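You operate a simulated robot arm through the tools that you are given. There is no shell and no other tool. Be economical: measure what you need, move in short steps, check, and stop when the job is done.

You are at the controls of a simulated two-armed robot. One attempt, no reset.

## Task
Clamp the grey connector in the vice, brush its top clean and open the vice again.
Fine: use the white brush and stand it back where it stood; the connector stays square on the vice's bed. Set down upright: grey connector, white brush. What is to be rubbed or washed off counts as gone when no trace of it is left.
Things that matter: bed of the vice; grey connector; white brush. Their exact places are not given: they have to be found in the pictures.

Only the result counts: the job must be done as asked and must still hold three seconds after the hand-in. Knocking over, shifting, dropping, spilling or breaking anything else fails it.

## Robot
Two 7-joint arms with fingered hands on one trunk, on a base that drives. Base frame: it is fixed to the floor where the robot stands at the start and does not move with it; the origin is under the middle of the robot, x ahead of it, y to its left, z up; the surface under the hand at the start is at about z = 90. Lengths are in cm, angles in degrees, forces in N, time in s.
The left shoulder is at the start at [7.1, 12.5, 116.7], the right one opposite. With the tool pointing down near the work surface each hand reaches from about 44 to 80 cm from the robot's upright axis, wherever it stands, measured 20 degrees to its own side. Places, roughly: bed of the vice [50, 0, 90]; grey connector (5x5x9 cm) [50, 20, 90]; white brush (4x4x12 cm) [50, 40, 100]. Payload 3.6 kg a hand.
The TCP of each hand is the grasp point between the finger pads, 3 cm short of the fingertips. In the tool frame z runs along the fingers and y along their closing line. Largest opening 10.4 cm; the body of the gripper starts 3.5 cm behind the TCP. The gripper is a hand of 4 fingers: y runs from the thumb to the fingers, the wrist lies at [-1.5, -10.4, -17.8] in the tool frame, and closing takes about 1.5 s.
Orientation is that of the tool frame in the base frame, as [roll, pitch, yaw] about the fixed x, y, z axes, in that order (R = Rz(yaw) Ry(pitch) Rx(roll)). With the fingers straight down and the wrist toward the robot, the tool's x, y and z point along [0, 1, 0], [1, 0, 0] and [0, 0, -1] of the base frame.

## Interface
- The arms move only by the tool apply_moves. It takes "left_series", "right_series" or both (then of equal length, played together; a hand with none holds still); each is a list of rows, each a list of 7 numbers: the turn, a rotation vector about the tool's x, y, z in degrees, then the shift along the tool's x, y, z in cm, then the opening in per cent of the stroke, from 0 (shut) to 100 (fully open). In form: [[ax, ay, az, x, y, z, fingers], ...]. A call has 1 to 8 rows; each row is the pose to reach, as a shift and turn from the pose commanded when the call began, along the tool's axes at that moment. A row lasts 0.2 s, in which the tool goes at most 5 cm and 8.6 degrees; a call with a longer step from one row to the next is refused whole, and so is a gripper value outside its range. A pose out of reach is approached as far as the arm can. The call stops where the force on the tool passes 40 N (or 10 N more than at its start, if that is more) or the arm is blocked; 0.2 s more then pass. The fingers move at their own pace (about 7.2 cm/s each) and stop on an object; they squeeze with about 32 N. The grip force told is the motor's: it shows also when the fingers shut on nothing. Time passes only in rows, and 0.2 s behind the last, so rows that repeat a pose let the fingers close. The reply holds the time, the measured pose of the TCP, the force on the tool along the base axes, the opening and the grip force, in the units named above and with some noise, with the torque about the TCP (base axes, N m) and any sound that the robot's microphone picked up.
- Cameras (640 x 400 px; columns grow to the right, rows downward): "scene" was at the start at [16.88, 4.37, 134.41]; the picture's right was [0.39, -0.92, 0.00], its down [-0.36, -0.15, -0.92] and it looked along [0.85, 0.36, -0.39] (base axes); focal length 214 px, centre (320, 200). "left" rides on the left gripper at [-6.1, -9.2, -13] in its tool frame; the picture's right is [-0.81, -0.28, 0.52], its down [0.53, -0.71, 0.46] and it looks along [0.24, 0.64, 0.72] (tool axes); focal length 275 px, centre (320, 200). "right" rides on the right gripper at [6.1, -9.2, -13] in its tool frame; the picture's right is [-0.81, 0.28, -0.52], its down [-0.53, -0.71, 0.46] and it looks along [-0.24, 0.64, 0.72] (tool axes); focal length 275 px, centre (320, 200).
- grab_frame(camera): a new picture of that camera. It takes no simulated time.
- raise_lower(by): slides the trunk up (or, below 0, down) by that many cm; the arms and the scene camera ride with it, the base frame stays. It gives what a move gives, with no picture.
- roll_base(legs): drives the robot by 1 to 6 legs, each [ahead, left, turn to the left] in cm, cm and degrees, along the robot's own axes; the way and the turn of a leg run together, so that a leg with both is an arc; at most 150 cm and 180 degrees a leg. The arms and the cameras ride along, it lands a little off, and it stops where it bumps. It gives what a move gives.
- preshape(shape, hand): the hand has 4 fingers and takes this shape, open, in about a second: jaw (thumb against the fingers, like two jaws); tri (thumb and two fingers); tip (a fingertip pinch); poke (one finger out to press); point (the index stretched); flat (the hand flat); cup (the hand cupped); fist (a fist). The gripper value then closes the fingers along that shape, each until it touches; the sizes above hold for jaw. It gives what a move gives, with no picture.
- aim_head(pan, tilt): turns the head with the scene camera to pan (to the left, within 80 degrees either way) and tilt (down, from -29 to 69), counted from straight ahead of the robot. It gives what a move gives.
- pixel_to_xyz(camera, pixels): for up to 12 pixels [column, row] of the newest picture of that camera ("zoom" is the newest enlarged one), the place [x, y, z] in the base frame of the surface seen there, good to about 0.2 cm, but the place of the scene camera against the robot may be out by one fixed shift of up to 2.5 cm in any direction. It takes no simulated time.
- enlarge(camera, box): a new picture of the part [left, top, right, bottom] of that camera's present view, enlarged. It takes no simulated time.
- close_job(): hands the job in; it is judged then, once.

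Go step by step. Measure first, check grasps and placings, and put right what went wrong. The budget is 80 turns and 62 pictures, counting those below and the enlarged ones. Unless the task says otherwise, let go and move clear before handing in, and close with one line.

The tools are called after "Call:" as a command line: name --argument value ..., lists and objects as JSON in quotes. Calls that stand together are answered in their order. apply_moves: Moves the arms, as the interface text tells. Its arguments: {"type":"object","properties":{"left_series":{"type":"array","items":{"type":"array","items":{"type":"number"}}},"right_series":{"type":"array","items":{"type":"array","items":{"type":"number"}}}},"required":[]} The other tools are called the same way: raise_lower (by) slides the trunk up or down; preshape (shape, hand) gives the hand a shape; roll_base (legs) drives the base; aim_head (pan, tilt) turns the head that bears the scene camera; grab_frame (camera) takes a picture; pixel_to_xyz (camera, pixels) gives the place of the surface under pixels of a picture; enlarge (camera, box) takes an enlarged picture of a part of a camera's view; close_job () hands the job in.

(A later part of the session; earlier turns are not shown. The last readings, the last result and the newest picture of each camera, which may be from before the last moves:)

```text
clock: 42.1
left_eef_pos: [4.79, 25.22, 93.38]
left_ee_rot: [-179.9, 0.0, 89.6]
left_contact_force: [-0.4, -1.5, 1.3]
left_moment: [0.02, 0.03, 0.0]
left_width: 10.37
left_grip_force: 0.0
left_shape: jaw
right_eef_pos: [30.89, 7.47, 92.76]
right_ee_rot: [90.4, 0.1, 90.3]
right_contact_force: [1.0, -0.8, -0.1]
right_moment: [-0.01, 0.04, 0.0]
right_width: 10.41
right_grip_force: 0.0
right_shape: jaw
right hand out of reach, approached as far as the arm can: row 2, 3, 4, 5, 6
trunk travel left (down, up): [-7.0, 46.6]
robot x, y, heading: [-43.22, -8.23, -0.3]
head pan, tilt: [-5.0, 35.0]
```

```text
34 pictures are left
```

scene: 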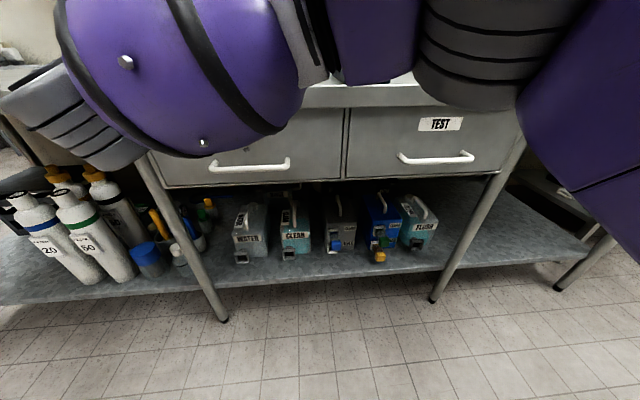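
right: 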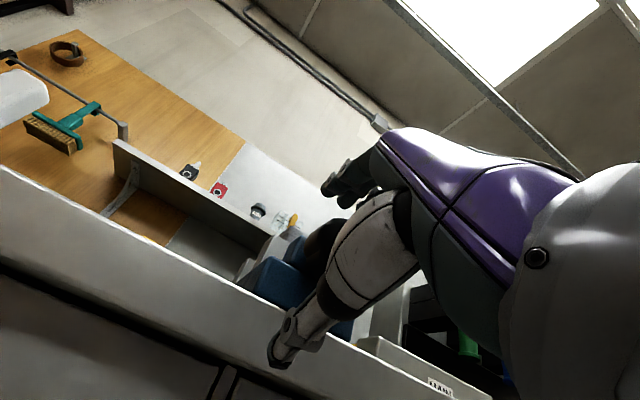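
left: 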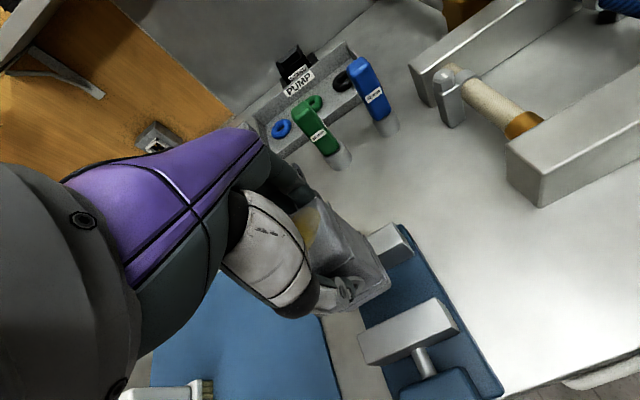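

Roll 0° is right at the arm's limit. I'll work from about +20° instead, and centre at (29.5, 4.65, 95.3).

Call:
apply_moves --right_series '[[0, 0, 8, 0, 0, -1.4, 100], [0, 0, 16, 0, 0, -1.4, 100], [0, 0, 22, -1.4, 1.2, -1.4, 100], [0, 0, 24, -2.8, 2.5, -1.4, 100], [0, 0, 24, -2.8, 2.5, -1.4, 100]]'

Call:
grab_frame --camera "right"

```text
clock: 43.3
left_eef_pos: [4.75, 25.24, 93.37]
left_ee_rot: [180.0, 0.0, 89.5]
left_contact_force: [0.6, 0.3, 0.2]
left_moment: [0.02, -0.03, -0.02]
left_width: 10.37
left_grip_force: 0.0
left_shape: jaw
right_eef_pos: [29.77, 4.92, 95.28]
right_ee_rot: [90.6, -24.0, 90.2]
right_contact_force: [0.1, -0.4, 0.0]
right_moment: [0.02, 0.03, 0.0]
right_width: 10.4
right_grip_force: 0.1
right_shape: jaw
trunk travel left (down, up): [-7.0, 46.6]
robot x, y, heading: [-43.19, -7.8, -0.3]
head pan, tilt: [-5.0, 35.0]
```

```text
33 pictures are left
```

right: 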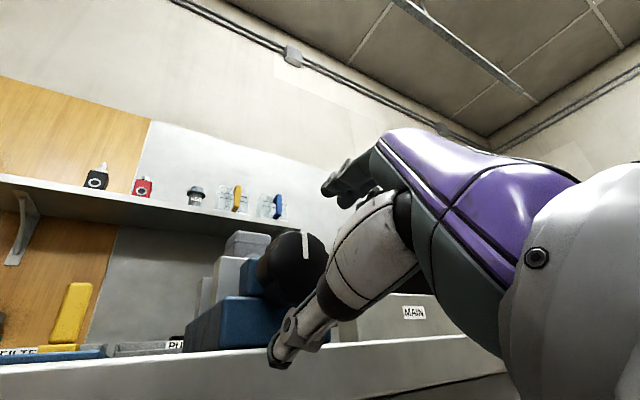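

Reachable and well aligned. I'll check the knob's position from this view, using the face and the pointer.

Call:
pixel_to_xyz --camera "right" --pixels '[[304, 242], [285, 235], [262, 268], [285, 290], [316, 275], [300, 270], [268, 240]]'

Call:
enlarge --camera "right" --box '[220, 190, 360, 330]'

```text
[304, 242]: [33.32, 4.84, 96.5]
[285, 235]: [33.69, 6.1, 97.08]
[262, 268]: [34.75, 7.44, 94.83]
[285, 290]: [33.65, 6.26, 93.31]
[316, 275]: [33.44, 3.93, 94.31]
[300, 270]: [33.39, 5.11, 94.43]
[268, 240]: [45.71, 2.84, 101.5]
```

```text
2.86 times, centred on (290, 260) of right
```

zoom: 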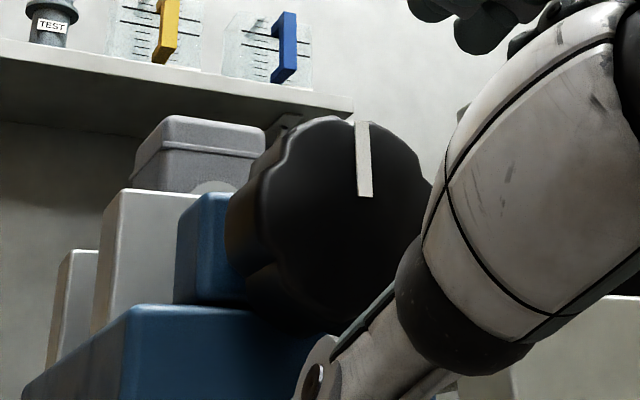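

The knob's axis is at (4.8, 95.2) with radius about 2.6 and the pointer straight up. I'll move forward 2.8 cm and close on it.

Call:
apply_moves --right_series '[[0, 0, 0, 0, 0, 1.4, 100], [0, 0, 0, 0, 0, 2.8, 100], [0, 0, 0, 0, 0, 2.8, 50], [0, 0, 0, 0, 0, 2.8, 0], [0, 0, 0, 0, 0, 2.8, 0], [0, 0, 0, 0, 0, 2.8, 0], [0, 0, 0, 0, 0, 2.8, 0], [0, 0, 0, 0, 0, 2.8, 0]]'

Call:
enlarge --camera "right" --box '[220, 190, 360, 330]'

```text
clock: 45.1
left_eef_pos: [4.92, 25.26, 93.12]
left_ee_rot: [180.0, -0.1, 89.6]
left_contact_force: [0.0, 0.2, 0.2]
left_moment: [0.02, 0.01, -0.03]
left_width: 10.37
left_grip_force: 0.1
left_shape: jaw
right_eef_pos: [32.51, 4.96, 95.19]
right_ee_rot: [90.7, -23.9, 90.2]
right_contact_force: [0.0, 0.7, -3.3]
right_moment: [-0.02, 0.03, -0.01]
right_width: 4.36
right_grip_force: 32.2
right_shape: jaw
trunk travel left (down, up): [-7.0, 46.6]
robot x, y, heading: [-43.51, -7.81, -0.4]
head pan, tilt: [-5.0, 35.0]
```

```text
2.86 times, centred on (290, 260) of right
```

zoom: 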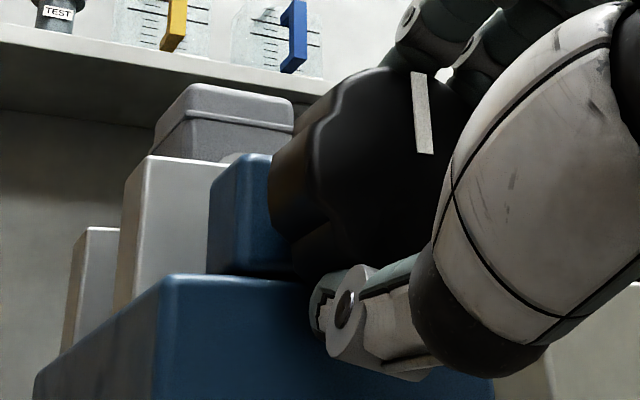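

Knob gripped (width 4.4, 32 N). I'll turn it clockwise by 48° about the tool axis.

Call:
apply_moves --right_series '[[0, 0, 8, 0, 0, 0, 0], [0, 0, 16, 0, 0, 0, 0], [0, 0, 24, 0, 0, 0, 0], [0, 0, 32, 0, 0, 0, 0], [0, 0, 40, 0, 0, 0, 0], [0, 0, 48, 0, 0, 0, 0], [0, 0, 48, 0, 0, 0, 0]]'

Call:
grab_frame --camera "right"

```text
clock: 46.5
left_eef_pos: [5.05, 25.55, 93.28]
left_ee_rot: [-179.9, 0.0, 89.8]
left_contact_force: [-0.6, 0.5, -0.8]
left_moment: [0.01, 0.02, 0.02]
left_width: 10.37
left_grip_force: 0.1
left_shape: jaw
right_eef_pos: [31.72, 4.0, 94.49]
right_ee_rot: [92.4, -67.2, 89.7]
right_contact_force: [21.6, 14.8, 2.7]
right_moment: [-0.06, -0.12, -0.2]
right_width: 4.01
right_grip_force: 32.1
right_shape: jaw
right hand out of reach, approached as far as the arm can: row 3, 4, 5, 6
trunk travel left (down, up): [-7.0, 46.6]
robot x, y, heading: [-43.29, -8.24, -0.2]
head pan, tilt: [-5.0, 35.0]
stopped in row 6 (right hand): the force on the tool passed its limit at 40 N (the readings are from after the stop); the commanded pose is now the measured one
```

```text
30 pictures are left
```

right: 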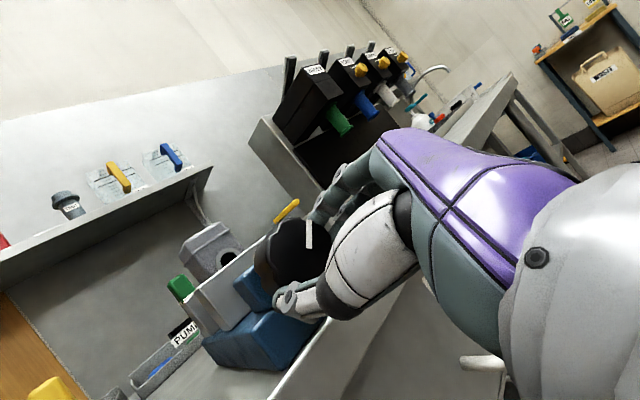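

The knob turned with the hand by about 43° before the arm reached its limit. I'll see how far the jaw moved.

Call:
enlarge --camera "right" --box '[170, 200, 350, 370]'

Call:
aim_head --pan 8 --tilt 2

Call:
grab_frame --camera "scene"

```text
2.35 times, centred on (260, 285) of right
```

zoom: 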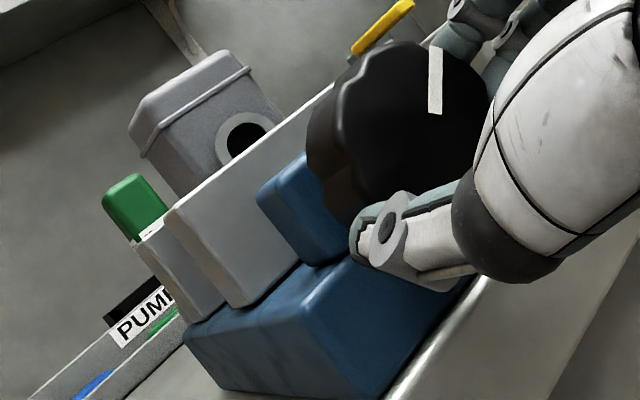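

```text
clock: 47.4
left_eef_pos: [5.04, 25.5, 93.16]
left_ee_rot: [-179.9, 0.2, 89.7]
left_contact_force: [0.1, -0.6, 0.6]
left_moment: [-0.01, -0.01, -0.02]
left_width: 10.38
left_grip_force: 0.0
left_shape: jaw
right_eef_pos: [31.7, 3.94, 94.73]
right_ee_rot: [92.4, -67.2, 89.5]
right_contact_force: [24.4, 19.3, 1.1]
right_moment: [-0.1, -0.1, -0.14]
right_width: 4.02
right_grip_force: 32.0
right_shape: jaw
trunk travel left (down, up): [-7.0, 46.6]
robot x, y, heading: [-43.12, -7.62, -0.3]
head pan, tilt: [8.0, 2.0]
```

```text
28 pictures are left
```

scene: 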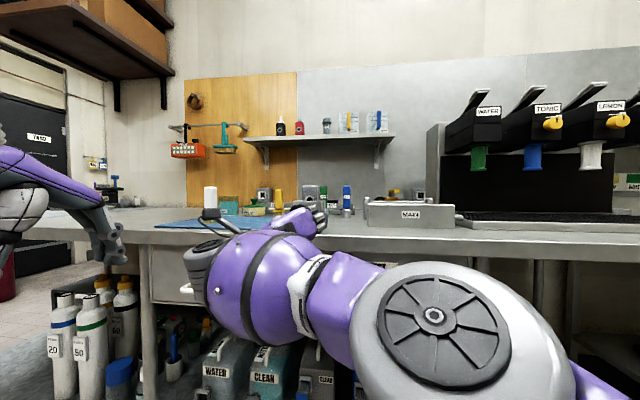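

Call:
pixel_to_xyz --camera "zoom" --pixels '[[185, 220], [240, 290], [167, 215], [180, 250], [222, 302], [143, 248], [160, 270], [220, 240], [260, 200]]'

```text
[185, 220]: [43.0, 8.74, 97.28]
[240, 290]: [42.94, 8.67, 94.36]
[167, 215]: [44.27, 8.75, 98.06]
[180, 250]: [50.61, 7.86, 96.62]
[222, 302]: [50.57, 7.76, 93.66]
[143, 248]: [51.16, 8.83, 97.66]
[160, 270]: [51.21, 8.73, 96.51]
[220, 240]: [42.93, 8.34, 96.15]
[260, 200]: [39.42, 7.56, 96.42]
```

The moving jaw's near face moved from 42.45 to 42.95, so 43° gives about 0.5 cm. Clockwise is right and about 75° more should clamp it. I'll release, back out and roll back to take another grip.

Call:
apply_moves --right_series '[[0, 0, 0, 0, 0, 0, 60], [0, 0, 0, 0, 0, 0, 100], [0, 0, 0, 0, 0, 0, 100], [0, 0, 0, 0, 0, -1.5, 100], [0, 0, 0, 0, 0, -3, 100], [0, 0, 0, 0, 0, -3, 100]]'

Call:
raise_lower --by 4

Call:
apply_moves --right_series '[[0, 0, -8, 0, 0, 0, 100], [0, 0, -16, 0, 0, 0, 100], [0, 0, -24, 0, 0, 0, 100], [0, 0, -32, 0, 0, 0, 100], [0, 0, -40, 0, 0, 0, 100], [0, 0, -48, 0, 0, 0, 100], [0, 0, -54, 0, 0, 0, 100]]'

```text
clock: 48.8
left_eef_pos: [4.78, 25.37, 93.33]
left_ee_rot: [-179.9, -0.1, 89.7]
left_contact_force: [0.8, -0.6, 0.1]
left_moment: [-0.02, 0.01, 0.0]
left_width: 10.39
left_grip_force: 0.1
left_shape: jaw
right_eef_pos: [28.36, 3.46, 94.99]
right_ee_rot: [91.9, -67.4, 89.6]
right_contact_force: [-0.3, -0.5, -0.6]
right_moment: [0.02, -0.02, 0.01]
right_width: 10.34
right_grip_force: 0.0
right_shape: jaw
trunk travel left (down, up): [-7.0, 46.6]
robot x, y, heading: [-43.1, -7.73, -0.2]
head pan, tilt: [8.0, 2.0]
```

```text
clock: 49.7
left_eef_pos: [4.87, 25.43, 97.27]
left_ee_rot: [-180.0, 0.0, 89.7]
left_contact_force: [-0.3, -0.3, 0.1]
left_moment: [-0.01, 0.05, -0.04]
left_width: 10.38
left_grip_force: 0.1
left_shape: jaw
right_eef_pos: [28.56, 3.62, 98.88]
right_ee_rot: [92.1, -67.4, 89.3]
right_contact_force: [0.3, -1.0, 0.1]
right_moment: [0.04, -0.01, 0.01]
right_width: 10.38
right_grip_force: 0.1
right_shape: jaw
trunk travel left (down, up): [-11.0, 42.6]
robot x, y, heading: [-42.84, -7.66, -0.4]
head pan, tilt: [8.0, 2.0]
```

```text
clock: 51.3
left_eef_pos: [4.69, 25.45, 97.28]
left_ee_rot: [180.0, 0.0, 89.7]
left_contact_force: [-0.2, 0.4, 0.0]
left_moment: [0.01, -0.01, 0.01]
left_width: 10.36
left_grip_force: 0.0
left_shape: jaw
right_eef_pos: [28.52, 3.61, 98.8]
right_ee_rot: [90.7, -13.3, 91.2]
right_contact_force: [-0.1, 0.5, 0.6]
right_moment: [0.03, 0.01, -0.01]
right_width: 10.36
right_grip_force: 0.0
right_shape: jaw
trunk travel left (down, up): [-11.0, 42.6]
robot x, y, heading: [-43.34, -7.78, -0.2]
head pan, tilt: [8.0, 2.0]
```

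Call:
apply_moves --right_series '[[0, 0, 0, 0.15, -1.9, 0.5, 100], [0, 0, 0, 0.29, -3.77, 1, 100], [0, 0, 0, 0.29, -3.77, 1, 100]]'

```text
clock: 52.1
left_eef_pos: [4.87, 25.41, 97.31]
left_ee_rot: [180.0, 0.0, 89.8]
left_contact_force: [0.3, 0.1, 0.2]
left_moment: [-0.02, -0.02, -0.02]
left_width: 10.36
left_grip_force: 0.1
left_shape: jaw
right_eef_pos: [29.36, 4.55, 95.35]
right_ee_rot: [90.7, -13.3, 91.5]
right_contact_force: [0.1, -1.0, -0.1]
right_moment: [-0.01, 0.02, 0.02]
right_width: 10.38
right_grip_force: 0.1
right_shape: jaw
trunk travel left (down, up): [-11.0, 42.6]
robot x, y, heading: [-43.01, -8.13, -0.3]
head pan, tilt: [8.0, 2.0]
```

Reachable at roll 13°. I'll move forward, grip and turn again.

Call:
apply_moves --right_series '[[0, 0, 0, 0.2, 0, 1.5, 100], [0, 0, 0, 0.2, 0, 3.1, 100], [0, 0, 0, 0.2, 0, 3.1, 50], [0, 0, 0, 0.2, 0, 3.1, 0], [0, 0, 0, 0.2, 0, 3.1, 0], [0, 0, 0, 0.2, 0, 3.1, 0], [0, 0, 0, 0.2, 0, 3.1, 0], [0, 0, 0, 0.2, 0, 3.1, 0]]'

Call:
apply_moves --right_series '[[0, 0, 8, 0, 0, 0, 0], [0, 0, 16, 0, 0, 0, 0], [0, 0, 24, 0, 0, 0, 0], [0, 0, 32, 0, 0, 0, 0], [0, 0, 40, 0, 0, 0, 0], [0, 0, 48, 0, 0, 0, 0], [0, 0, 54, 0, 0, 0, 0]]'

Call:
enlarge --camera "right" --box '[170, 200, 350, 370]'

```text
clock: 53.9
left_eef_pos: [4.74, 25.45, 97.32]
left_ee_rot: [-180.0, -0.2, 89.8]
left_contact_force: [-0.4, 1.2, 1.1]
left_moment: [0.02, 0.01, 0.02]
left_width: 10.39
left_grip_force: 0.1
left_shape: jaw
right_eef_pos: [32.64, 5.14, 95.2]
right_ee_rot: [90.9, -13.4, 91.1]
right_contact_force: [0.1, 2.3, -2.1]
right_moment: [-0.01, 0.03, 0.04]
right_width: 4.29
right_grip_force: 32.0
right_shape: jaw
trunk travel left (down, up): [-11.0, 42.6]
robot x, y, heading: [-43.03, -7.82, -0.1]
head pan, tilt: [8.0, 2.0]
```

```text
clock: 55.0
left_eef_pos: [5.08, 25.62, 97.25]
left_ee_rot: [-179.9, 0.0, 89.8]
left_contact_force: [0.5, 0.1, -0.1]
left_moment: [0.02, 0.01, -0.03]
left_width: 10.35
left_grip_force: 0.0
left_shape: jaw
right_eef_pos: [32.35, 4.32, 95.17]
right_ee_rot: [91.8, -50.0, 90.6]
right_contact_force: [25.8, 13.2, 3.6]
right_moment: [0.01, -0.22, -0.12]
right_width: 3.94
right_grip_force: 32.0
right_shape: jaw
right hand out of reach, approached as far as the arm can: row 3, 4, 5
trunk travel left (down, up): [-11.0, 42.6]
robot x, y, heading: [-42.89, -7.83, -0.1]
head pan, tilt: [8.0, 2.0]
stopped in row 5 (right hand): the force on the tool passed its limit at 41 N (the readings are from after the stop); the commanded pose is now the measured one
```

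```text
2.35 times, centred on (260, 285) of right
```

zoom: 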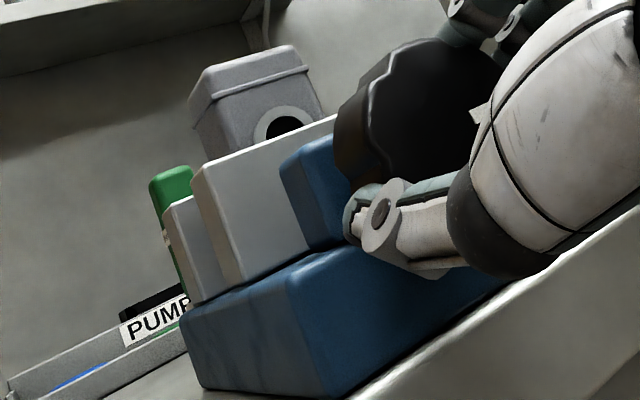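

Call:
pixel_to_xyz --camera "zoom" --pixels '[[215, 185], [240, 265], [250, 190], [192, 180], [200, 220], [165, 210], [180, 230], [200, 280], [310, 190]]'

Call:
apply_moves --right_series '[[0, 0, 0, 0, 0, 0, 60], [0, 0, 0, 0, 0, 0, 100], [0, 0, 0, 0, 0, 0, 100], [0, 0, 0, 0, 0, -1.5, 100], [0, 0, 0, 0, 0, -3.2, 100], [0, 0, 0, 0, 0, -3.2, 100]]'

Call:
raise_lower --by -7

Call:
roll_base --legs '[[1.5, 1.5, 0]]'

```text
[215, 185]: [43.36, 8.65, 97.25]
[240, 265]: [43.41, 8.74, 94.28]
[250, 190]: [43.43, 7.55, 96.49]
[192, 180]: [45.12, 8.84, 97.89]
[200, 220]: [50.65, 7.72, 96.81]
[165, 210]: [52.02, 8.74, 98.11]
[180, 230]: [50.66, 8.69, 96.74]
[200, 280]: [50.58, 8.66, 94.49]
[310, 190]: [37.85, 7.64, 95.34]
```

```text
clock: 56.4
left_eef_pos: [4.88, 25.4, 97.26]
left_ee_rot: [-180.0, 0.0, 89.8]
left_contact_force: [0.3, 0.0, 0.2]
left_moment: [-0.02, 0.0, 0.03]
left_width: 10.38
left_grip_force: 0.1
left_shape: jaw
right_eef_pos: [28.8, 4.18, 95.27]
right_ee_rot: [91.3, -50.0, 90.9]
right_contact_force: [0.4, 1.1, 0.0]
right_moment: [0.01, 0.01, 0.04]
right_width: 10.36
right_grip_force: 0.1
right_shape: jaw
trunk travel left (down, up): [-11.0, 42.6]
robot x, y, heading: [-43.33, -7.72, -0.2]
head pan, tilt: [8.0, 2.0]
```

```text
clock: 57.5
left_eef_pos: [4.79, 25.39, 90.38]
left_ee_rot: [179.9, 0.0, 89.7]
left_contact_force: [-0.1, 0.5, -0.6]
left_moment: [-0.02, -0.02, 0.03]
left_width: 10.37
left_grip_force: 0.0
left_shape: jaw
right_eef_pos: [28.71, 4.08, 88.51]
right_ee_rot: [91.3, -50.1, 90.9]
right_contact_force: [-0.2, 0.5, -0.1]
right_moment: [0.02, 0.03, -0.01]
right_width: 10.38
right_grip_force: 0.0
right_shape: jaw
trunk travel left (down, up): [-4.0, 49.6]
robot x, y, heading: [-42.87, -7.47, -0.2]
head pan, tilt: [8.0, 2.0]
```

```text
clock: 58.3
left_eef_pos: [6.46, 26.88, 90.29]
left_ee_rot: [180.0, 0.0, 89.8]
left_contact_force: [0.1, 0.0, 0.2]
left_moment: [-0.03, -0.01, 0.02]
left_width: 10.37
left_grip_force: 0.0
left_shape: jaw
right_eef_pos: [30.34, 5.58, 88.35]
right_ee_rot: [91.3, -50.1, 90.9]
right_contact_force: [0.5, -0.7, -0.3]
right_moment: [0.02, 0.0, -0.02]
right_width: 10.36
right_grip_force: 0.0
right_shape: jaw
trunk travel left (down, up): [-4.0, 49.6]
robot x, y, heading: [-41.75, -6.81, -0.2]
head pan, tilt: [8.0, 2.0]
```

The jaw face is at 43.4, about 0.95 cm moved for 79°, so the gap is about 5.2 cm and nearly closed. I'll reposition at roll ~20° for the final turn.

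Call:
apply_moves --right_series '[[0, 0, 0, 0, 0, -1.2, 100], [0, 0, -8, 1.6, 1.7, -1.2, 100], [0, 0, -16, 3.2, 3.4, -1.2, 100], [0, 0, -24, 4.7, 5.06, -1.2, 100], [0, 0, -30, 4.7, 5.06, -1.2, 100], [0, 0, -30, 4.7, 5.06, -1.2, 100]]'

```text
clock: 59.7
left_eef_pos: [6.38, 26.89, 90.44]
left_ee_rot: [180.0, 0.1, 89.8]
left_contact_force: [0.2, -0.4, -0.7]
left_moment: [0.01, 0.04, -0.01]
left_width: 10.39
left_grip_force: 0.0
left_shape: jaw
right_eef_pos: [31.78, 6.99, 93.26]
right_ee_rot: [90.9, -20.1, 91.5]
right_contact_force: [-1.1, 0.3, 0.8]
right_moment: [0.04, 0.02, 0.0]
right_width: 10.37
right_grip_force: 0.1
right_shape: jaw
right hand out of reach, approached as far as the arm can: row 4, 5, 6
trunk travel left (down, up): [-4.0, 49.6]
robot x, y, heading: [-41.49, -6.49, -0.3]
head pan, tilt: [8.0, 2.0]
```

Call:
apply_moves --right_series '[[0, 0, 4, 0, 0, -2, 100], [0, 0, 8, 0, 0, -2.3, 100], [0, 0, 12, -0.7, 1.3, -2.3, 100], [0, 0, 14, -1.45, 2.6, -2.3, 100], [0, 0, 14, -1.45, 2.6, -2.3, 100]]'

```text
clock: 60.9
left_eef_pos: [6.29, 26.96, 90.29]
left_ee_rot: [180.0, -0.1, 89.9]
left_contact_force: [0.2, 0.0, 0.2]
left_moment: [-0.02, 0.02, -0.01]
left_width: 10.38
left_grip_force: 0.1
left_shape: jaw
right_eef_pos: [29.38, 4.66, 95.14]
right_ee_rot: [91.0, -34.1, 91.1]
right_contact_force: [-0.1, 0.0, 0.0]
right_moment: [0.02, -0.02, -0.02]
right_width: 10.37
right_grip_force: 0.1
right_shape: jaw
trunk travel left (down, up): [-4.0, 49.6]
robot x, y, heading: [-41.57, -6.55, -0.2]
head pan, tilt: [8.0, 2.0]
```

Good at roll 34°. I'll grip and turn.

Call:
apply_moves --right_series '[[0, 0, 0, 0.1, 0, 1.5, 100], [0, 0, 0, 0.1, 0, 3.1, 100], [0, 0, 0, 0.1, 0, 3.1, 50], [0, 0, 0, 0.1, 0, 3.1, 0], [0, 0, 0, 0.1, 0, 3.1, 0], [0, 0, 0, 0.1, 0, 3.1, 0], [0, 0, 0, 0.1, 0, 3.1, 0], [0, 0, 0, 0.1, 0, 3.1, 0]]'

Call:
apply_moves --right_series '[[0, 0, 6, 0, 0, 0, 0], [0, 0, 12, 0, 0, 0, 0], [0, 0, 18, 0, 0, 0, 0], [0, 0, 24, 0, 0, 0, 0], [0, 0, 30, 0, 0, 0, 0], [0, 0, 36, 0, 0, 0, 0], [0, 0, 42, 0, 0, 0, 0]]'

Call:
enlarge --camera "right" --box '[170, 200, 350, 370]'

```text
clock: 62.7
left_eef_pos: [6.37, 26.97, 90.3]
left_ee_rot: [-179.9, 0.0, 89.8]
left_contact_force: [0.2, -0.2, 0.1]
left_moment: [-0.01, -0.02, 0.03]
left_width: 10.34
left_grip_force: 0.0
left_shape: jaw
right_eef_pos: [32.63, 4.89, 94.94]
right_ee_rot: [91.1, -34.1, 91.1]
right_contact_force: [0.8, 1.5, -2.9]
right_moment: [0.04, 0.0, 0.03]
right_width: 4.39
right_grip_force: 32.2
right_shape: jaw
trunk travel left (down, up): [-4.0, 49.6]
robot x, y, heading: [-41.48, -6.29, -0.0]
head pan, tilt: [8.0, 2.0]
```

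```text
clock: 64.3
left_eef_pos: [6.4, 27.02, 90.34]
left_ee_rot: [-179.9, -0.1, 89.8]
left_contact_force: [0.4, 0.4, -0.1]
left_moment: [-0.01, 0.03, -0.01]
left_width: 10.35
left_grip_force: 0.1
left_shape: jaw
right_eef_pos: [32.68, 4.95, 95.18]
right_ee_rot: [93.4, -76.2, 88.7]
right_contact_force: [9.8, 3.8, 10.0]
right_moment: [-0.3, -0.32, -0.09]
right_width: 4.3
right_grip_force: 32.5
right_shape: jaw
trunk travel left (down, up): [-4.0, 49.6]
robot x, y, heading: [-41.86, -6.38, 0.1]
head pan, tilt: [8.0, 2.0]
```

```text
2.35 times, centred on (260, 285) of right
```

zoom: 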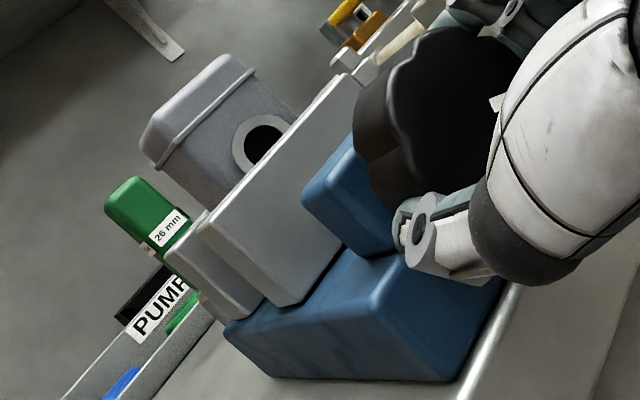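

The full 42° was done with a rising reaction torque (−0.3 N·m). I'll measure the jaw.

Call:
pixel_to_xyz --camera "zoom" --pixels '[[225, 235], [270, 295], [260, 200], [207, 225], [190, 235], [212, 290], [250, 300], [180, 265], [330, 190], [245, 190]]'

Call:
apply_moves --right_series '[[0, 0, 5, 0, 0, 0, 0], [0, 0, 10, 0, 0, 0, 0], [0, 0, 15, 0, 0, 0, 0], [0, 0, 15, 0, 0, 0, 0]]'

Call:
enlarge --camera "right" --box '[170, 200, 350, 370]'

```text
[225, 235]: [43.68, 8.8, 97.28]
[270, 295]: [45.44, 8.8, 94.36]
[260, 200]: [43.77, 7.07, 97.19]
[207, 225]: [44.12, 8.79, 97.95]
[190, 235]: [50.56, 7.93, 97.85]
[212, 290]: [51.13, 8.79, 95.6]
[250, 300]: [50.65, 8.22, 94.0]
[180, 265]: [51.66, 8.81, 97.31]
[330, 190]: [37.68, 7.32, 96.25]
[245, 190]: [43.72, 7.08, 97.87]
```

```text
clock: 65.3
left_eef_pos: [6.41, 26.99, 90.17]
left_ee_rot: [-179.8, 0.0, 89.9]
left_contact_force: [0.1, -0.2, -0.2]
left_moment: [-0.01, 0.0, -0.02]
left_width: 10.39
left_grip_force: 0.1
left_shape: jaw
right_eef_pos: [32.51, 4.42, 94.95]
right_ee_rot: [-129.5, -88.6, -48.3]
right_contact_force: [24.7, 14.7, 9.7]
right_moment: [-0.41, -0.35, -0.22]
right_width: 3.82
right_grip_force: 32.2
right_shape: jaw
right hand out of reach, approached as far as the arm can: row 2, 3, 4
trunk travel left (down, up): [-4.0, 49.6]
robot x, y, heading: [-41.85, -6.35, -0.2]
head pan, tilt: [8.0, 2.0]
```

```text
2.35 times, centred on (260, 285) of right
```

zoom: 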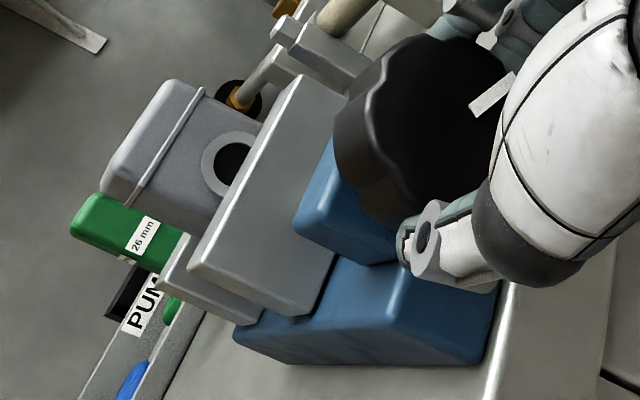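

Call:
pixel_to_xyz --camera "zoom" --pixels '[[225, 265], [260, 200], [290, 295], [205, 275], [290, 120], [185, 265], [245, 315], [475, 105], [510, 80]]'

Call:
enlarge --camera "right" --box '[190, 220, 270, 300]'

```text
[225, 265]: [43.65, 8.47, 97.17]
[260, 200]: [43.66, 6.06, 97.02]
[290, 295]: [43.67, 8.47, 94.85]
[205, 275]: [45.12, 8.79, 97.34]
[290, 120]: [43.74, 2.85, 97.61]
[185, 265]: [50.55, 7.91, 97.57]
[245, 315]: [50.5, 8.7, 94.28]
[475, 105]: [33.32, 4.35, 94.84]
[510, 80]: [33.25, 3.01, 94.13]
```

```text
5.00 times, centred on (230, 260) of right
```

zoom: 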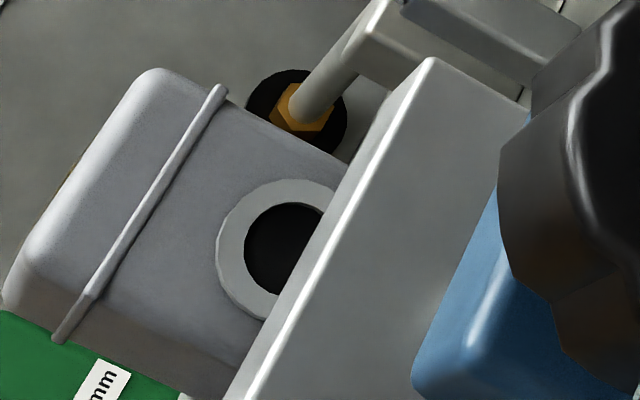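

The jaw stalled at 43.67 while the hand slipped on the knob (pointer at about 118°, gap 4.9 cm), so the connector is clamped. I'll release, back away and raise the trunk.

Call:
apply_moves --right_series '[[0, 0, 0, 0, 0, 0, 60], [0, 0, 0, 0, 0, 0, 100], [0, 0, 0, 0, 0, 0, 100], [0, 0, 0, 0, 0, -1.5, 100], [0, 0, 0, 0, 0, -3.5, 100], [0, 0, -6, 0, 0, -7, 100], [0, 0, -12, 0, 0, -10, 100]]'

Call:
raise_lower --by 36

Call:
enlarge --camera "right" --box '[120, 150, 440, 350]'

```text
clock: 66.9
left_eef_pos: [6.36, 26.95, 90.33]
left_ee_rot: [-180.0, 0.0, 89.8]
left_contact_force: [0.1, -0.1, -0.3]
left_moment: [0.01, 0.0, -0.01]
left_width: 10.36
left_grip_force: 0.0
left_shape: jaw
right_eef_pos: [24.25, 4.63, 95.13]
right_ee_rot: [94.6, -79.1, 87.2]
right_contact_force: [0.1, -0.1, -0.1]
right_moment: [0.03, 0.02, -0.03]
right_width: 10.36
right_grip_force: 0.1
right_shape: jaw
right hand out of reach, approached as far as the arm can: row 7
trunk travel left (down, up): [-4.0, 49.6]
robot x, y, heading: [-41.47, -6.33, 0.0]
head pan, tilt: [8.0, 2.0]
```

```text
clock: 70.4
left_eef_pos: [6.33, 26.85, 126.39]
left_ee_rot: [180.0, -0.1, 89.9]
left_contact_force: [-0.4, 0.4, -0.1]
left_moment: [-0.02, 0.04, -0.02]
left_width: 10.37
left_grip_force: 0.1
left_shape: jaw
right_eef_pos: [24.37, 4.47, 131.17]
right_ee_rot: [93.9, -79.2, 87.9]
right_contact_force: [-0.2, -0.2, 0.5]
right_moment: [-0.03, 0.01, -0.01]
right_width: 10.36
right_grip_force: 0.1
right_shape: jaw
trunk travel left (down, up): [-40.0, 13.6]
robot x, y, heading: [-41.64, -6.07, -0.2]
head pan, tilt: [8.0, 2.0]
```

```text
2.00 times, centred on (280, 250) of right
```

zoom: 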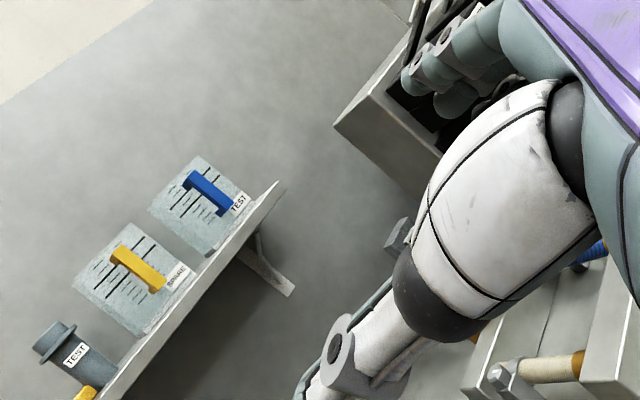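

I'll bring the right hand back to its home posture, out of the left arm's way, in two steps.

Call:
apply_moves --right_series '[[5.5, -4.5, -4.5, -0.2, 2.7, -1.8, 100], [11, -9.1, -9.1, -0.4, 5.4, -3.6, 100], [16.5, -13.6, -13.6, -0.6, 8.1, -5.4, 100], [22, -18.1, -18.1, -0.8, 10.8, -7.2, 100], [27.5, -22.7, -22.7, -1, 13.5, -9, 100], [33, -27.2, -27.2, -1.3, 16.1, -10.7, 100], [38.5, -31.7, -31.7, -1.5, 18.8, -12.5, 100], [44, -36.3, -36.3, -1.7, 21.5, -14.3, 100]]'

```text
clock: 72.2
left_eef_pos: [6.34, 26.88, 126.4]
left_ee_rot: [180.0, 0.0, 89.7]
left_contact_force: [0.0, -0.5, 0.2]
left_moment: [-0.02, -0.03, 0.01]
left_width: 10.41
left_grip_force: 0.0
left_shape: jaw
right_eef_pos: [10.69, -17.35, 133.65]
right_ee_rot: [155.0, -29.5, 72.6]
right_contact_force: [-0.3, -0.3, 0.7]
right_moment: [0.03, -0.04, 0.03]
right_width: 10.4
right_grip_force: 0.1
right_shape: jaw
trunk travel left (down, up): [-40.0, 13.6]
robot x, y, heading: [-41.31, -6.4, -0.5]
head pan, tilt: [8.0, 2.0]
```

Call:
apply_moves --right_series '[[5, -4.1, -4.1, -2.2, -0.1, -1.9, 100], [10, -8.2, -8.2, -4.4, -0.2, -3.7, 100], [15, -12.3, -12.3, -6.6, -0.3, -5.6, 100], [20, -16.4, -16.4, -8.8, -0.5, -7.5, 100], [25, -20.5, -20.5, -11, -0.6, -9.3, 100], [29.9, -24.6, -24.6, -13.2, -0.7, -11.2, 100]]'

Call:
roll_base --legs '[[0, 10.5, 0], [35, 0, 0]]'

Call:
aim_head --pan 10 --tilt 42

Call:
grab_frame --camera "scene"

```text
clock: 73.6
left_eef_pos: [6.31, 26.91, 126.39]
left_ee_rot: [179.9, -0.1, 89.8]
left_contact_force: [-0.4, -0.3, 0.0]
left_moment: [-0.01, 0.05, -0.03]
left_width: 10.35
left_grip_force: 0.0
left_shape: jaw
right_eef_pos: [0.35, -31.32, 135.76]
right_ee_rot: [-179.3, -0.3, 91.8]
right_contact_force: [0.9, 0.0, 0.3]
right_moment: [-0.02, -0.04, 0.02]
right_width: 10.4
right_grip_force: 0.1
right_shape: jaw
trunk travel left (down, up): [-40.0, 13.6]
robot x, y, heading: [-41.65, -6.48, -0.1]
head pan, tilt: [8.0, 2.0]
```

```text
clock: 77.1
left_eef_pos: [41.52, 36.54, 126.4]
left_ee_rot: [180.0, -0.1, 89.3]
left_contact_force: [0.4, 0.0, 0.2]
left_moment: [0.04, 0.0, 0.0]
left_width: 10.36
left_grip_force: 0.0
left_shape: jaw
right_eef_pos: [35.24, -21.53, 135.76]
right_ee_rot: [-179.4, -0.3, 91.1]
right_contact_force: [0.0, -0.3, 0.6]
right_moment: [-0.03, 0.02, 0.01]
right_width: 10.39
right_grip_force: 0.1
right_shape: jaw
trunk travel left (down, up): [-40.0, 13.6]
robot x, y, heading: [-6.96, 3.92, -0.7]
head pan, tilt: [8.0, 2.0]
```

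```text
clock: 78.2
left_eef_pos: [41.57, 36.66, 126.43]
left_ee_rot: [179.9, 0.0, 89.4]
left_contact_force: [-0.2, -0.7, 0.0]
left_moment: [-0.01, 0.01, -0.03]
left_width: 10.41
left_grip_force: 0.0
left_shape: jaw
right_eef_pos: [35.18, -21.46, 135.65]
right_ee_rot: [-179.4, -0.4, 91.1]
right_contact_force: [0.6, -0.4, 0.6]
right_moment: [0.0, 0.01, 0.02]
right_width: 10.4
right_grip_force: 0.0
right_shape: jaw
trunk travel left (down, up): [-40.0, 13.6]
robot x, y, heading: [-6.97, 3.69, -0.8]
head pan, tilt: [10.0, 42.0]
```

```text
22 pictures are left
```

scene: 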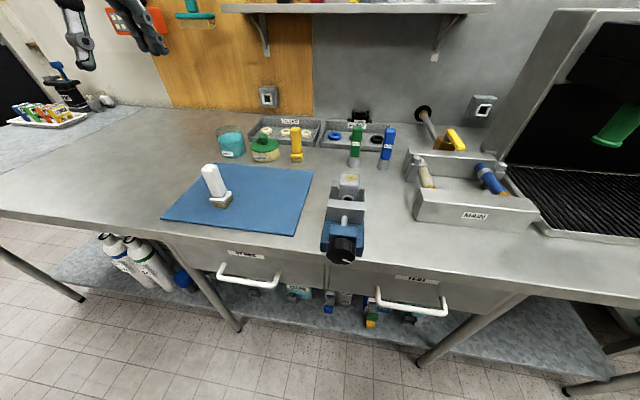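

The connector is clamped between the jaws at (347,195), and the brush is untouched at (215,185). I'll move the left hand over the brush and down to TCP z≈100.

Call:
apply_moves --left_series '[[0, 0, 0, 0, 1.5, 4, 100], [0, 0, 0, 0, 3, 8, 100], [0, 0, 0, 0, 4.5, 12, 100], [0, 0, 0, 0, 6.1, 16, 100], [0, 0, 0, 0, 6.1, 16, 100]]'

Call:
grab_frame --camera "left"

```text
clock: 79.3
left_eef_pos: [47.51, 36.59, 110.43]
left_ee_rot: [179.9, -0.1, 89.2]
left_contact_force: [-0.7, -0.2, -0.4]
left_moment: [-0.02, -0.01, -0.02]
left_width: 10.39
left_grip_force: 0.1
left_shape: jaw
right_eef_pos: [35.09, -21.61, 135.8]
right_ee_rot: [-179.4, -0.3, 91.0]
right_contact_force: [0.0, -0.7, -0.1]
right_moment: [0.01, -0.01, -0.01]
right_width: 10.38
right_grip_force: 0.0
right_shape: jaw
trunk travel left (down, up): [-40.0, 13.6]
robot x, y, heading: [-7.21, 3.62, -0.7]
head pan, tilt: [10.0, 42.0]
```

```text
21 pictures are left
```

left: 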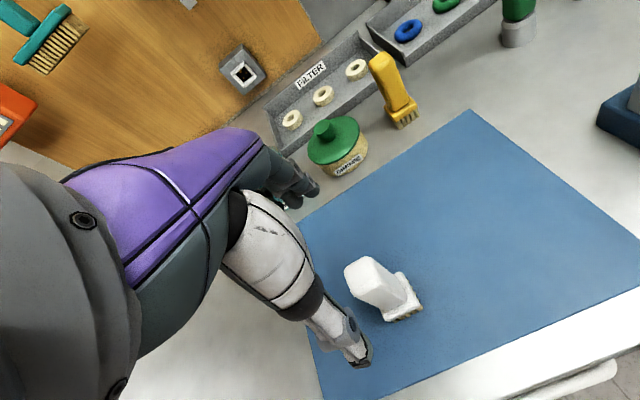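

Call:
pixel_to_xyz --camera "left" --pixels '[[365, 258], [346, 270], [356, 296], [378, 285], [405, 272], [420, 304], [388, 318]]'

Call:
apply_moves --left_series '[[0, 0, 0, 0.1, 0.1, 4, 100], [0, 0, 0, 0.1, 0.1, 8, 100], [0, 0, 0, 0.1, 0.1, 10.4, 100], [0, 0, 0, 0.1, 0.1, 10.4, 50], [0, 0, 0, 0.1, 0.1, 10.4, 0], [0, 0, 0, 0.1, 0.1, 10.4, 0], [0, 0, 0, 0.1, 0.1, 10.4, 0], [0, 0, 0, 0.1, 0.1, 10.4, 0]]'

Call:
apply_moves --left_series '[[0, 0, 0, 0, 0, 0, 0], [0, 0, 0, 0, 0, 0, 0], [0, 0, 0, 0, 0, 0, 0]]'

```text
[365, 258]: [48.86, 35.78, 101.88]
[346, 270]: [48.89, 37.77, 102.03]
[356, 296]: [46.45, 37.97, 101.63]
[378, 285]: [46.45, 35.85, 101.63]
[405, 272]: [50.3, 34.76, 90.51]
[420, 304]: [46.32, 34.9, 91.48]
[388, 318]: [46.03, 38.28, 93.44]
```

```text
clock: 81.2
left_eef_pos: [47.63, 36.79, 99.84]
left_ee_rot: [-180.0, 0.0, 89.3]
left_contact_force: [-0.2, 0.6, 0.2]
left_moment: [-0.01, -0.01, -0.01]
left_width: 2.48
left_grip_force: 32.2
left_shape: jaw
right_eef_pos: [35.15, -21.62, 135.83]
right_ee_rot: [-179.5, -0.3, 91.0]
right_contact_force: [-0.3, 0.3, -0.6]
right_moment: [0.02, -0.01, -0.01]
right_width: 10.38
right_grip_force: 0.0
right_shape: jaw
trunk travel left (down, up): [-40.0, 13.6]
robot x, y, heading: [-6.81, 3.64, -0.7]
head pan, tilt: [10.0, 42.0]
```

```text
clock: 82.0
left_eef_pos: [47.55, 36.83, 99.81]
left_ee_rot: [-179.9, -0.1, 89.3]
left_contact_force: [0.9, 0.4, -0.7]
left_moment: [-0.03, -0.01, 0.02]
left_width: 2.5
left_grip_force: 32.0
left_shape: jaw
right_eef_pos: [35.11, -21.55, 135.87]
right_ee_rot: [-179.3, -0.3, 91.0]
right_contact_force: [-0.4, -0.2, -0.8]
right_moment: [-0.02, 0.0, 0.0]
right_width: 10.39
right_grip_force: 0.0
right_shape: jaw
trunk travel left (down, up): [-40.0, 13.6]
robot x, y, heading: [-6.85, 3.5, -1.0]
head pan, tilt: [10.0, 42.0]
```

Brush gripped (2.5 cm, 32 N). Its place for return is TCP (47.6, 36.8, 99.85). I'll lift it and carry it over the vice.

Call:
apply_moves --left_series '[[0, 0, 0, 0, 0, -4, 0], [0, 0, 0, 0, 0, -8, 0], [0, 0, 0, 0, 0, -12, 0], [0, 0, 0, 0, 0, -16, 0], [0, 0, 0, -4, 0, -17, 0], [0, 0, 0, -8, 0, -17, 0], [0, 0, 0, -12, 0, -17, 0], [0, 0, 0, -16, 0, -17, 0]]'

Call:
apply_moves --left_series '[[0, 0, 0, -2, 0, 0, 0], [0, 0, 0, -5, 0, 0, 0], [0, 0, 0, -8, 0, 0, 0], [0, 0, 0, -8, 0, 0, 0]]'

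Call:
grab_frame --camera "left"

```text
clock: 83.8
left_eef_pos: [47.45, 20.53, 116.82]
left_ee_rot: [-180.0, -0.1, 89.3]
left_contact_force: [-0.4, -0.6, -0.4]
left_moment: [0.0, 0.01, -0.02]
left_width: 2.47
left_grip_force: 32.1
left_shape: jaw
right_eef_pos: [35.2, -21.72, 135.8]
right_ee_rot: [-179.3, -0.5, 91.1]
right_contact_force: [-0.4, -0.7, 0.1]
right_moment: [0.01, 0.01, -0.02]
right_width: 10.4
right_grip_force: 0.1
right_shape: jaw
trunk travel left (down, up): [-40.0, 13.6]
robot x, y, heading: [-6.94, 3.65, -0.4]
head pan, tilt: [10.0, 42.0]
```

```text
clock: 84.8
left_eef_pos: [47.28, 12.69, 117.01]
left_ee_rot: [179.8, 0.1, 89.3]
left_contact_force: [-0.5, -0.5, -1.2]
left_moment: [0.0, 0.0, -0.01]
left_width: 2.49
left_grip_force: 32.4
left_shape: jaw
right_eef_pos: [35.15, -21.58, 135.81]
right_ee_rot: [-179.4, -0.3, 91.2]
right_contact_force: [0.0, 0.0, 0.0]
right_moment: [0.01, 0.01, 0.0]
right_width: 10.35
right_grip_force: 0.1
right_shape: jaw
trunk travel left (down, up): [-40.0, 13.6]
robot x, y, heading: [-6.81, 3.66, -0.8]
head pan, tilt: [10.0, 42.0]
```

```text
20 pictures are left
```

left: 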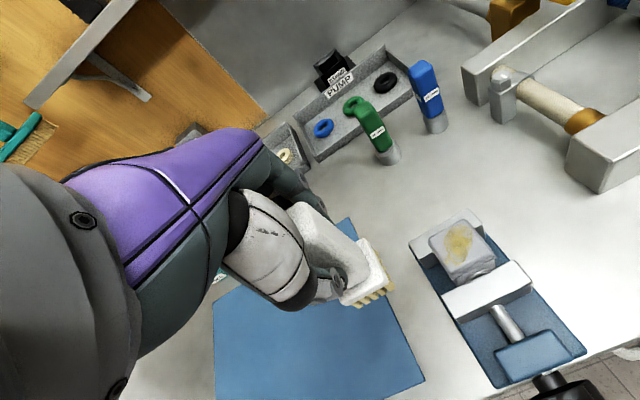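

Call:
pixel_to_xyz --camera "left" --pixels '[[465, 222], [431, 238], [448, 278], [490, 258], [462, 245], [448, 232], [470, 232], [455, 262], [388, 290], [348, 303], [365, 240]]'

Call:
enlarge --camera "left" --box '[400, 200, 520, 320]'

```text
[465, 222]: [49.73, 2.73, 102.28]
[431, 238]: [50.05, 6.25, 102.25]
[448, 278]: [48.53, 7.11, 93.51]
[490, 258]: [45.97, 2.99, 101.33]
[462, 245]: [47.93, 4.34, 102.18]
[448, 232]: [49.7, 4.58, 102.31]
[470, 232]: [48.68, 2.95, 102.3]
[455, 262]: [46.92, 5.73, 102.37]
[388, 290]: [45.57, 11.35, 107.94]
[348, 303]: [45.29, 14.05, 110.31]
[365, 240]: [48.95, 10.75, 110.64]
```

```text
3.33 times, centred on (460, 260) of left
```

zoom: 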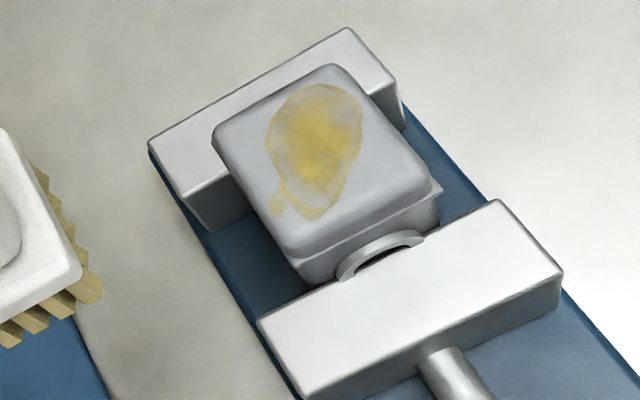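

The connector's top is at z 102.3, centred at (48, 4.5), so brush contact comes at TCP z≈111.8. I'll move over it and lower gently to feel for contact.

Call:
apply_moves --left_series '[[0, 0, 0, -4, 0.3, 0, 0], [0, 0, 0, -8.2, 0.7, 0, 0], [0, 0, 0, -8.2, 0.7, 2.5, 0], [0, 0, 0, -8.2, 0.7, 4, 0], [0, 0, 0, -8.2, 0.7, 4.8, 0], [0, 0, 0, -8.2, 0.7, 5.1, 0], [0, 0, 0, -8.2, 0.7, 5.3, 0], [0, 0, 0, -8.2, 0.7, 5.3, 0]]'

Call:
enlarge --camera "left" --box '[280, 180, 480, 380]'

```text
clock: 86.5
left_eef_pos: [48.85, 9.61, 112.99]
left_ee_rot: [-180.0, 0.0, 89.4]
left_contact_force: [-0.6, 0.1, 0.5]
left_moment: [0.01, 0.05, -0.01]
left_width: 2.5
left_grip_force: 32.0
left_shape: jaw
left hand out of reach, approached as far as the arm can: row 1, 2, 3, 4, 5, 6, 7, 8
right_eef_pos: [35.05, -21.51, 135.91]
right_ee_rot: [-179.4, -0.4, 91.1]
right_contact_force: [0.0, -0.2, -0.4]
right_moment: [0.0, 0.02, 0.0]
right_width: 10.39
right_grip_force: 0.1
right_shape: jaw
trunk travel left (down, up): [-40.0, 13.6]
robot x, y, heading: [-6.87, 3.85, -0.6]
head pan, tilt: [10.0, 42.0]
```

```text
2.00 times, centred on (380, 280) of left
```

zoom: 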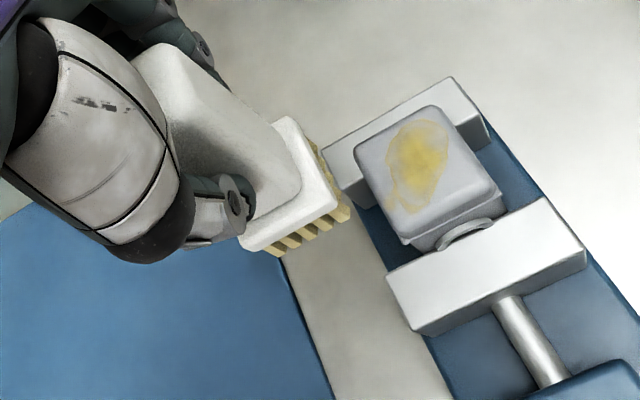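

That's a reach limit to the side. I'll raise a bit and shift the base 10 cm to the right.

Call:
apply_moves --left_series '[[0, 0, 0, 0, 0, -2, 0], [0, 0, 0, 1, 0, -4, 0], [0, 0, 0, 2, 0, -4, 0]]'

Call:
roll_base --legs '[[0, -9, 0]]'

```text
clock: 87.3
left_eef_pos: [48.89, 11.82, 117.01]
left_ee_rot: [180.0, 0.1, 89.3]
left_contact_force: [0.2, 0.7, -2.3]
left_moment: [-0.01, 0.01, -0.01]
left_width: 2.48
left_grip_force: 32.1
left_shape: jaw
left hand out of reach, approached as far as the arm can: row 1
right_eef_pos: [35.09, -21.49, 135.78]
right_ee_rot: [-179.4, -0.3, 91.0]
right_contact_force: [-0.6, 0.1, -0.3]
right_moment: [-0.03, 0.01, 0.02]
right_width: 10.4
right_grip_force: 0.1
right_shape: jaw
trunk travel left (down, up): [-40.0, 13.6]
robot x, y, heading: [-6.74, 3.56, -0.7]
head pan, tilt: [10.0, 42.0]
```

```text
clock: 88.8
left_eef_pos: [48.84, 2.99, 117.02]
left_ee_rot: [-180.0, 0.0, 89.3]
left_contact_force: [0.4, -0.5, -1.3]
left_moment: [0.02, -0.01, 0.03]
left_width: 2.49
left_grip_force: 31.9
left_shape: jaw
right_eef_pos: [34.88, -30.57, 135.76]
right_ee_rot: [-179.4, -0.4, 91.2]
right_contact_force: [-0.8, 0.3, 1.0]
right_moment: [0.03, -0.01, -0.02]
right_width: 10.39
right_grip_force: 0.0
right_shape: jaw
trunk travel left (down, up): [-40.0, 13.6]
robot x, y, heading: [-6.48, -5.26, -0.7]
head pan, tilt: [10.0, 42.0]
```

Now I'll centre over the connector and lower slowly.

Call:
apply_moves --left_series '[[0, 0, 0, 1.5, -0.8, 0, 0], [0, 0, 0, 1.5, -0.8, 2.5, 0], [0, 0, 0, 1.5, -0.8, 4, 0], [0, 0, 0, 1.5, -0.8, 4.6, 0], [0, 0, 0, 1.5, -0.8, 5.0, 0], [0, 0, 0, 1.5, -0.8, 5.2, 0], [0, 0, 0, 1.5, -0.8, 5.3, 0], [0, 0, 0, 1.5, -0.8, 5.3, 0]]'

Call:
enlarge --camera "left" --box '[280, 180, 480, 380]'

```text
clock: 90.6
left_eef_pos: [47.98, 4.31, 111.82]
left_ee_rot: [179.9, -0.1, 89.4]
left_contact_force: [0.3, -1.4, 0.6]
left_moment: [-0.04, -0.05, 0.01]
left_width: 2.46
left_grip_force: 32.0
left_shape: jaw
right_eef_pos: [35.02, -30.53, 135.9]
right_ee_rot: [-179.3, -0.3, 91.1]
right_contact_force: [-0.2, 0.1, 0.1]
right_moment: [-0.02, 0.01, 0.02]
right_width: 10.42
right_grip_force: 0.1
right_shape: jaw
trunk travel left (down, up): [-40.0, 13.6]
robot x, y, heading: [-6.86, -4.95, -0.5]
head pan, tilt: [10.0, 42.0]
```

```text
2.00 times, centred on (380, 280) of left
```

zoom: 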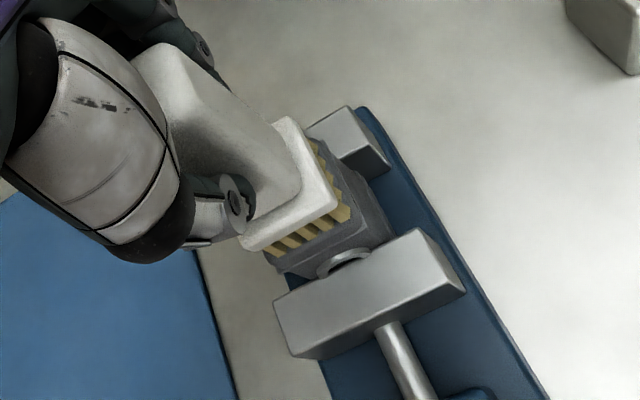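

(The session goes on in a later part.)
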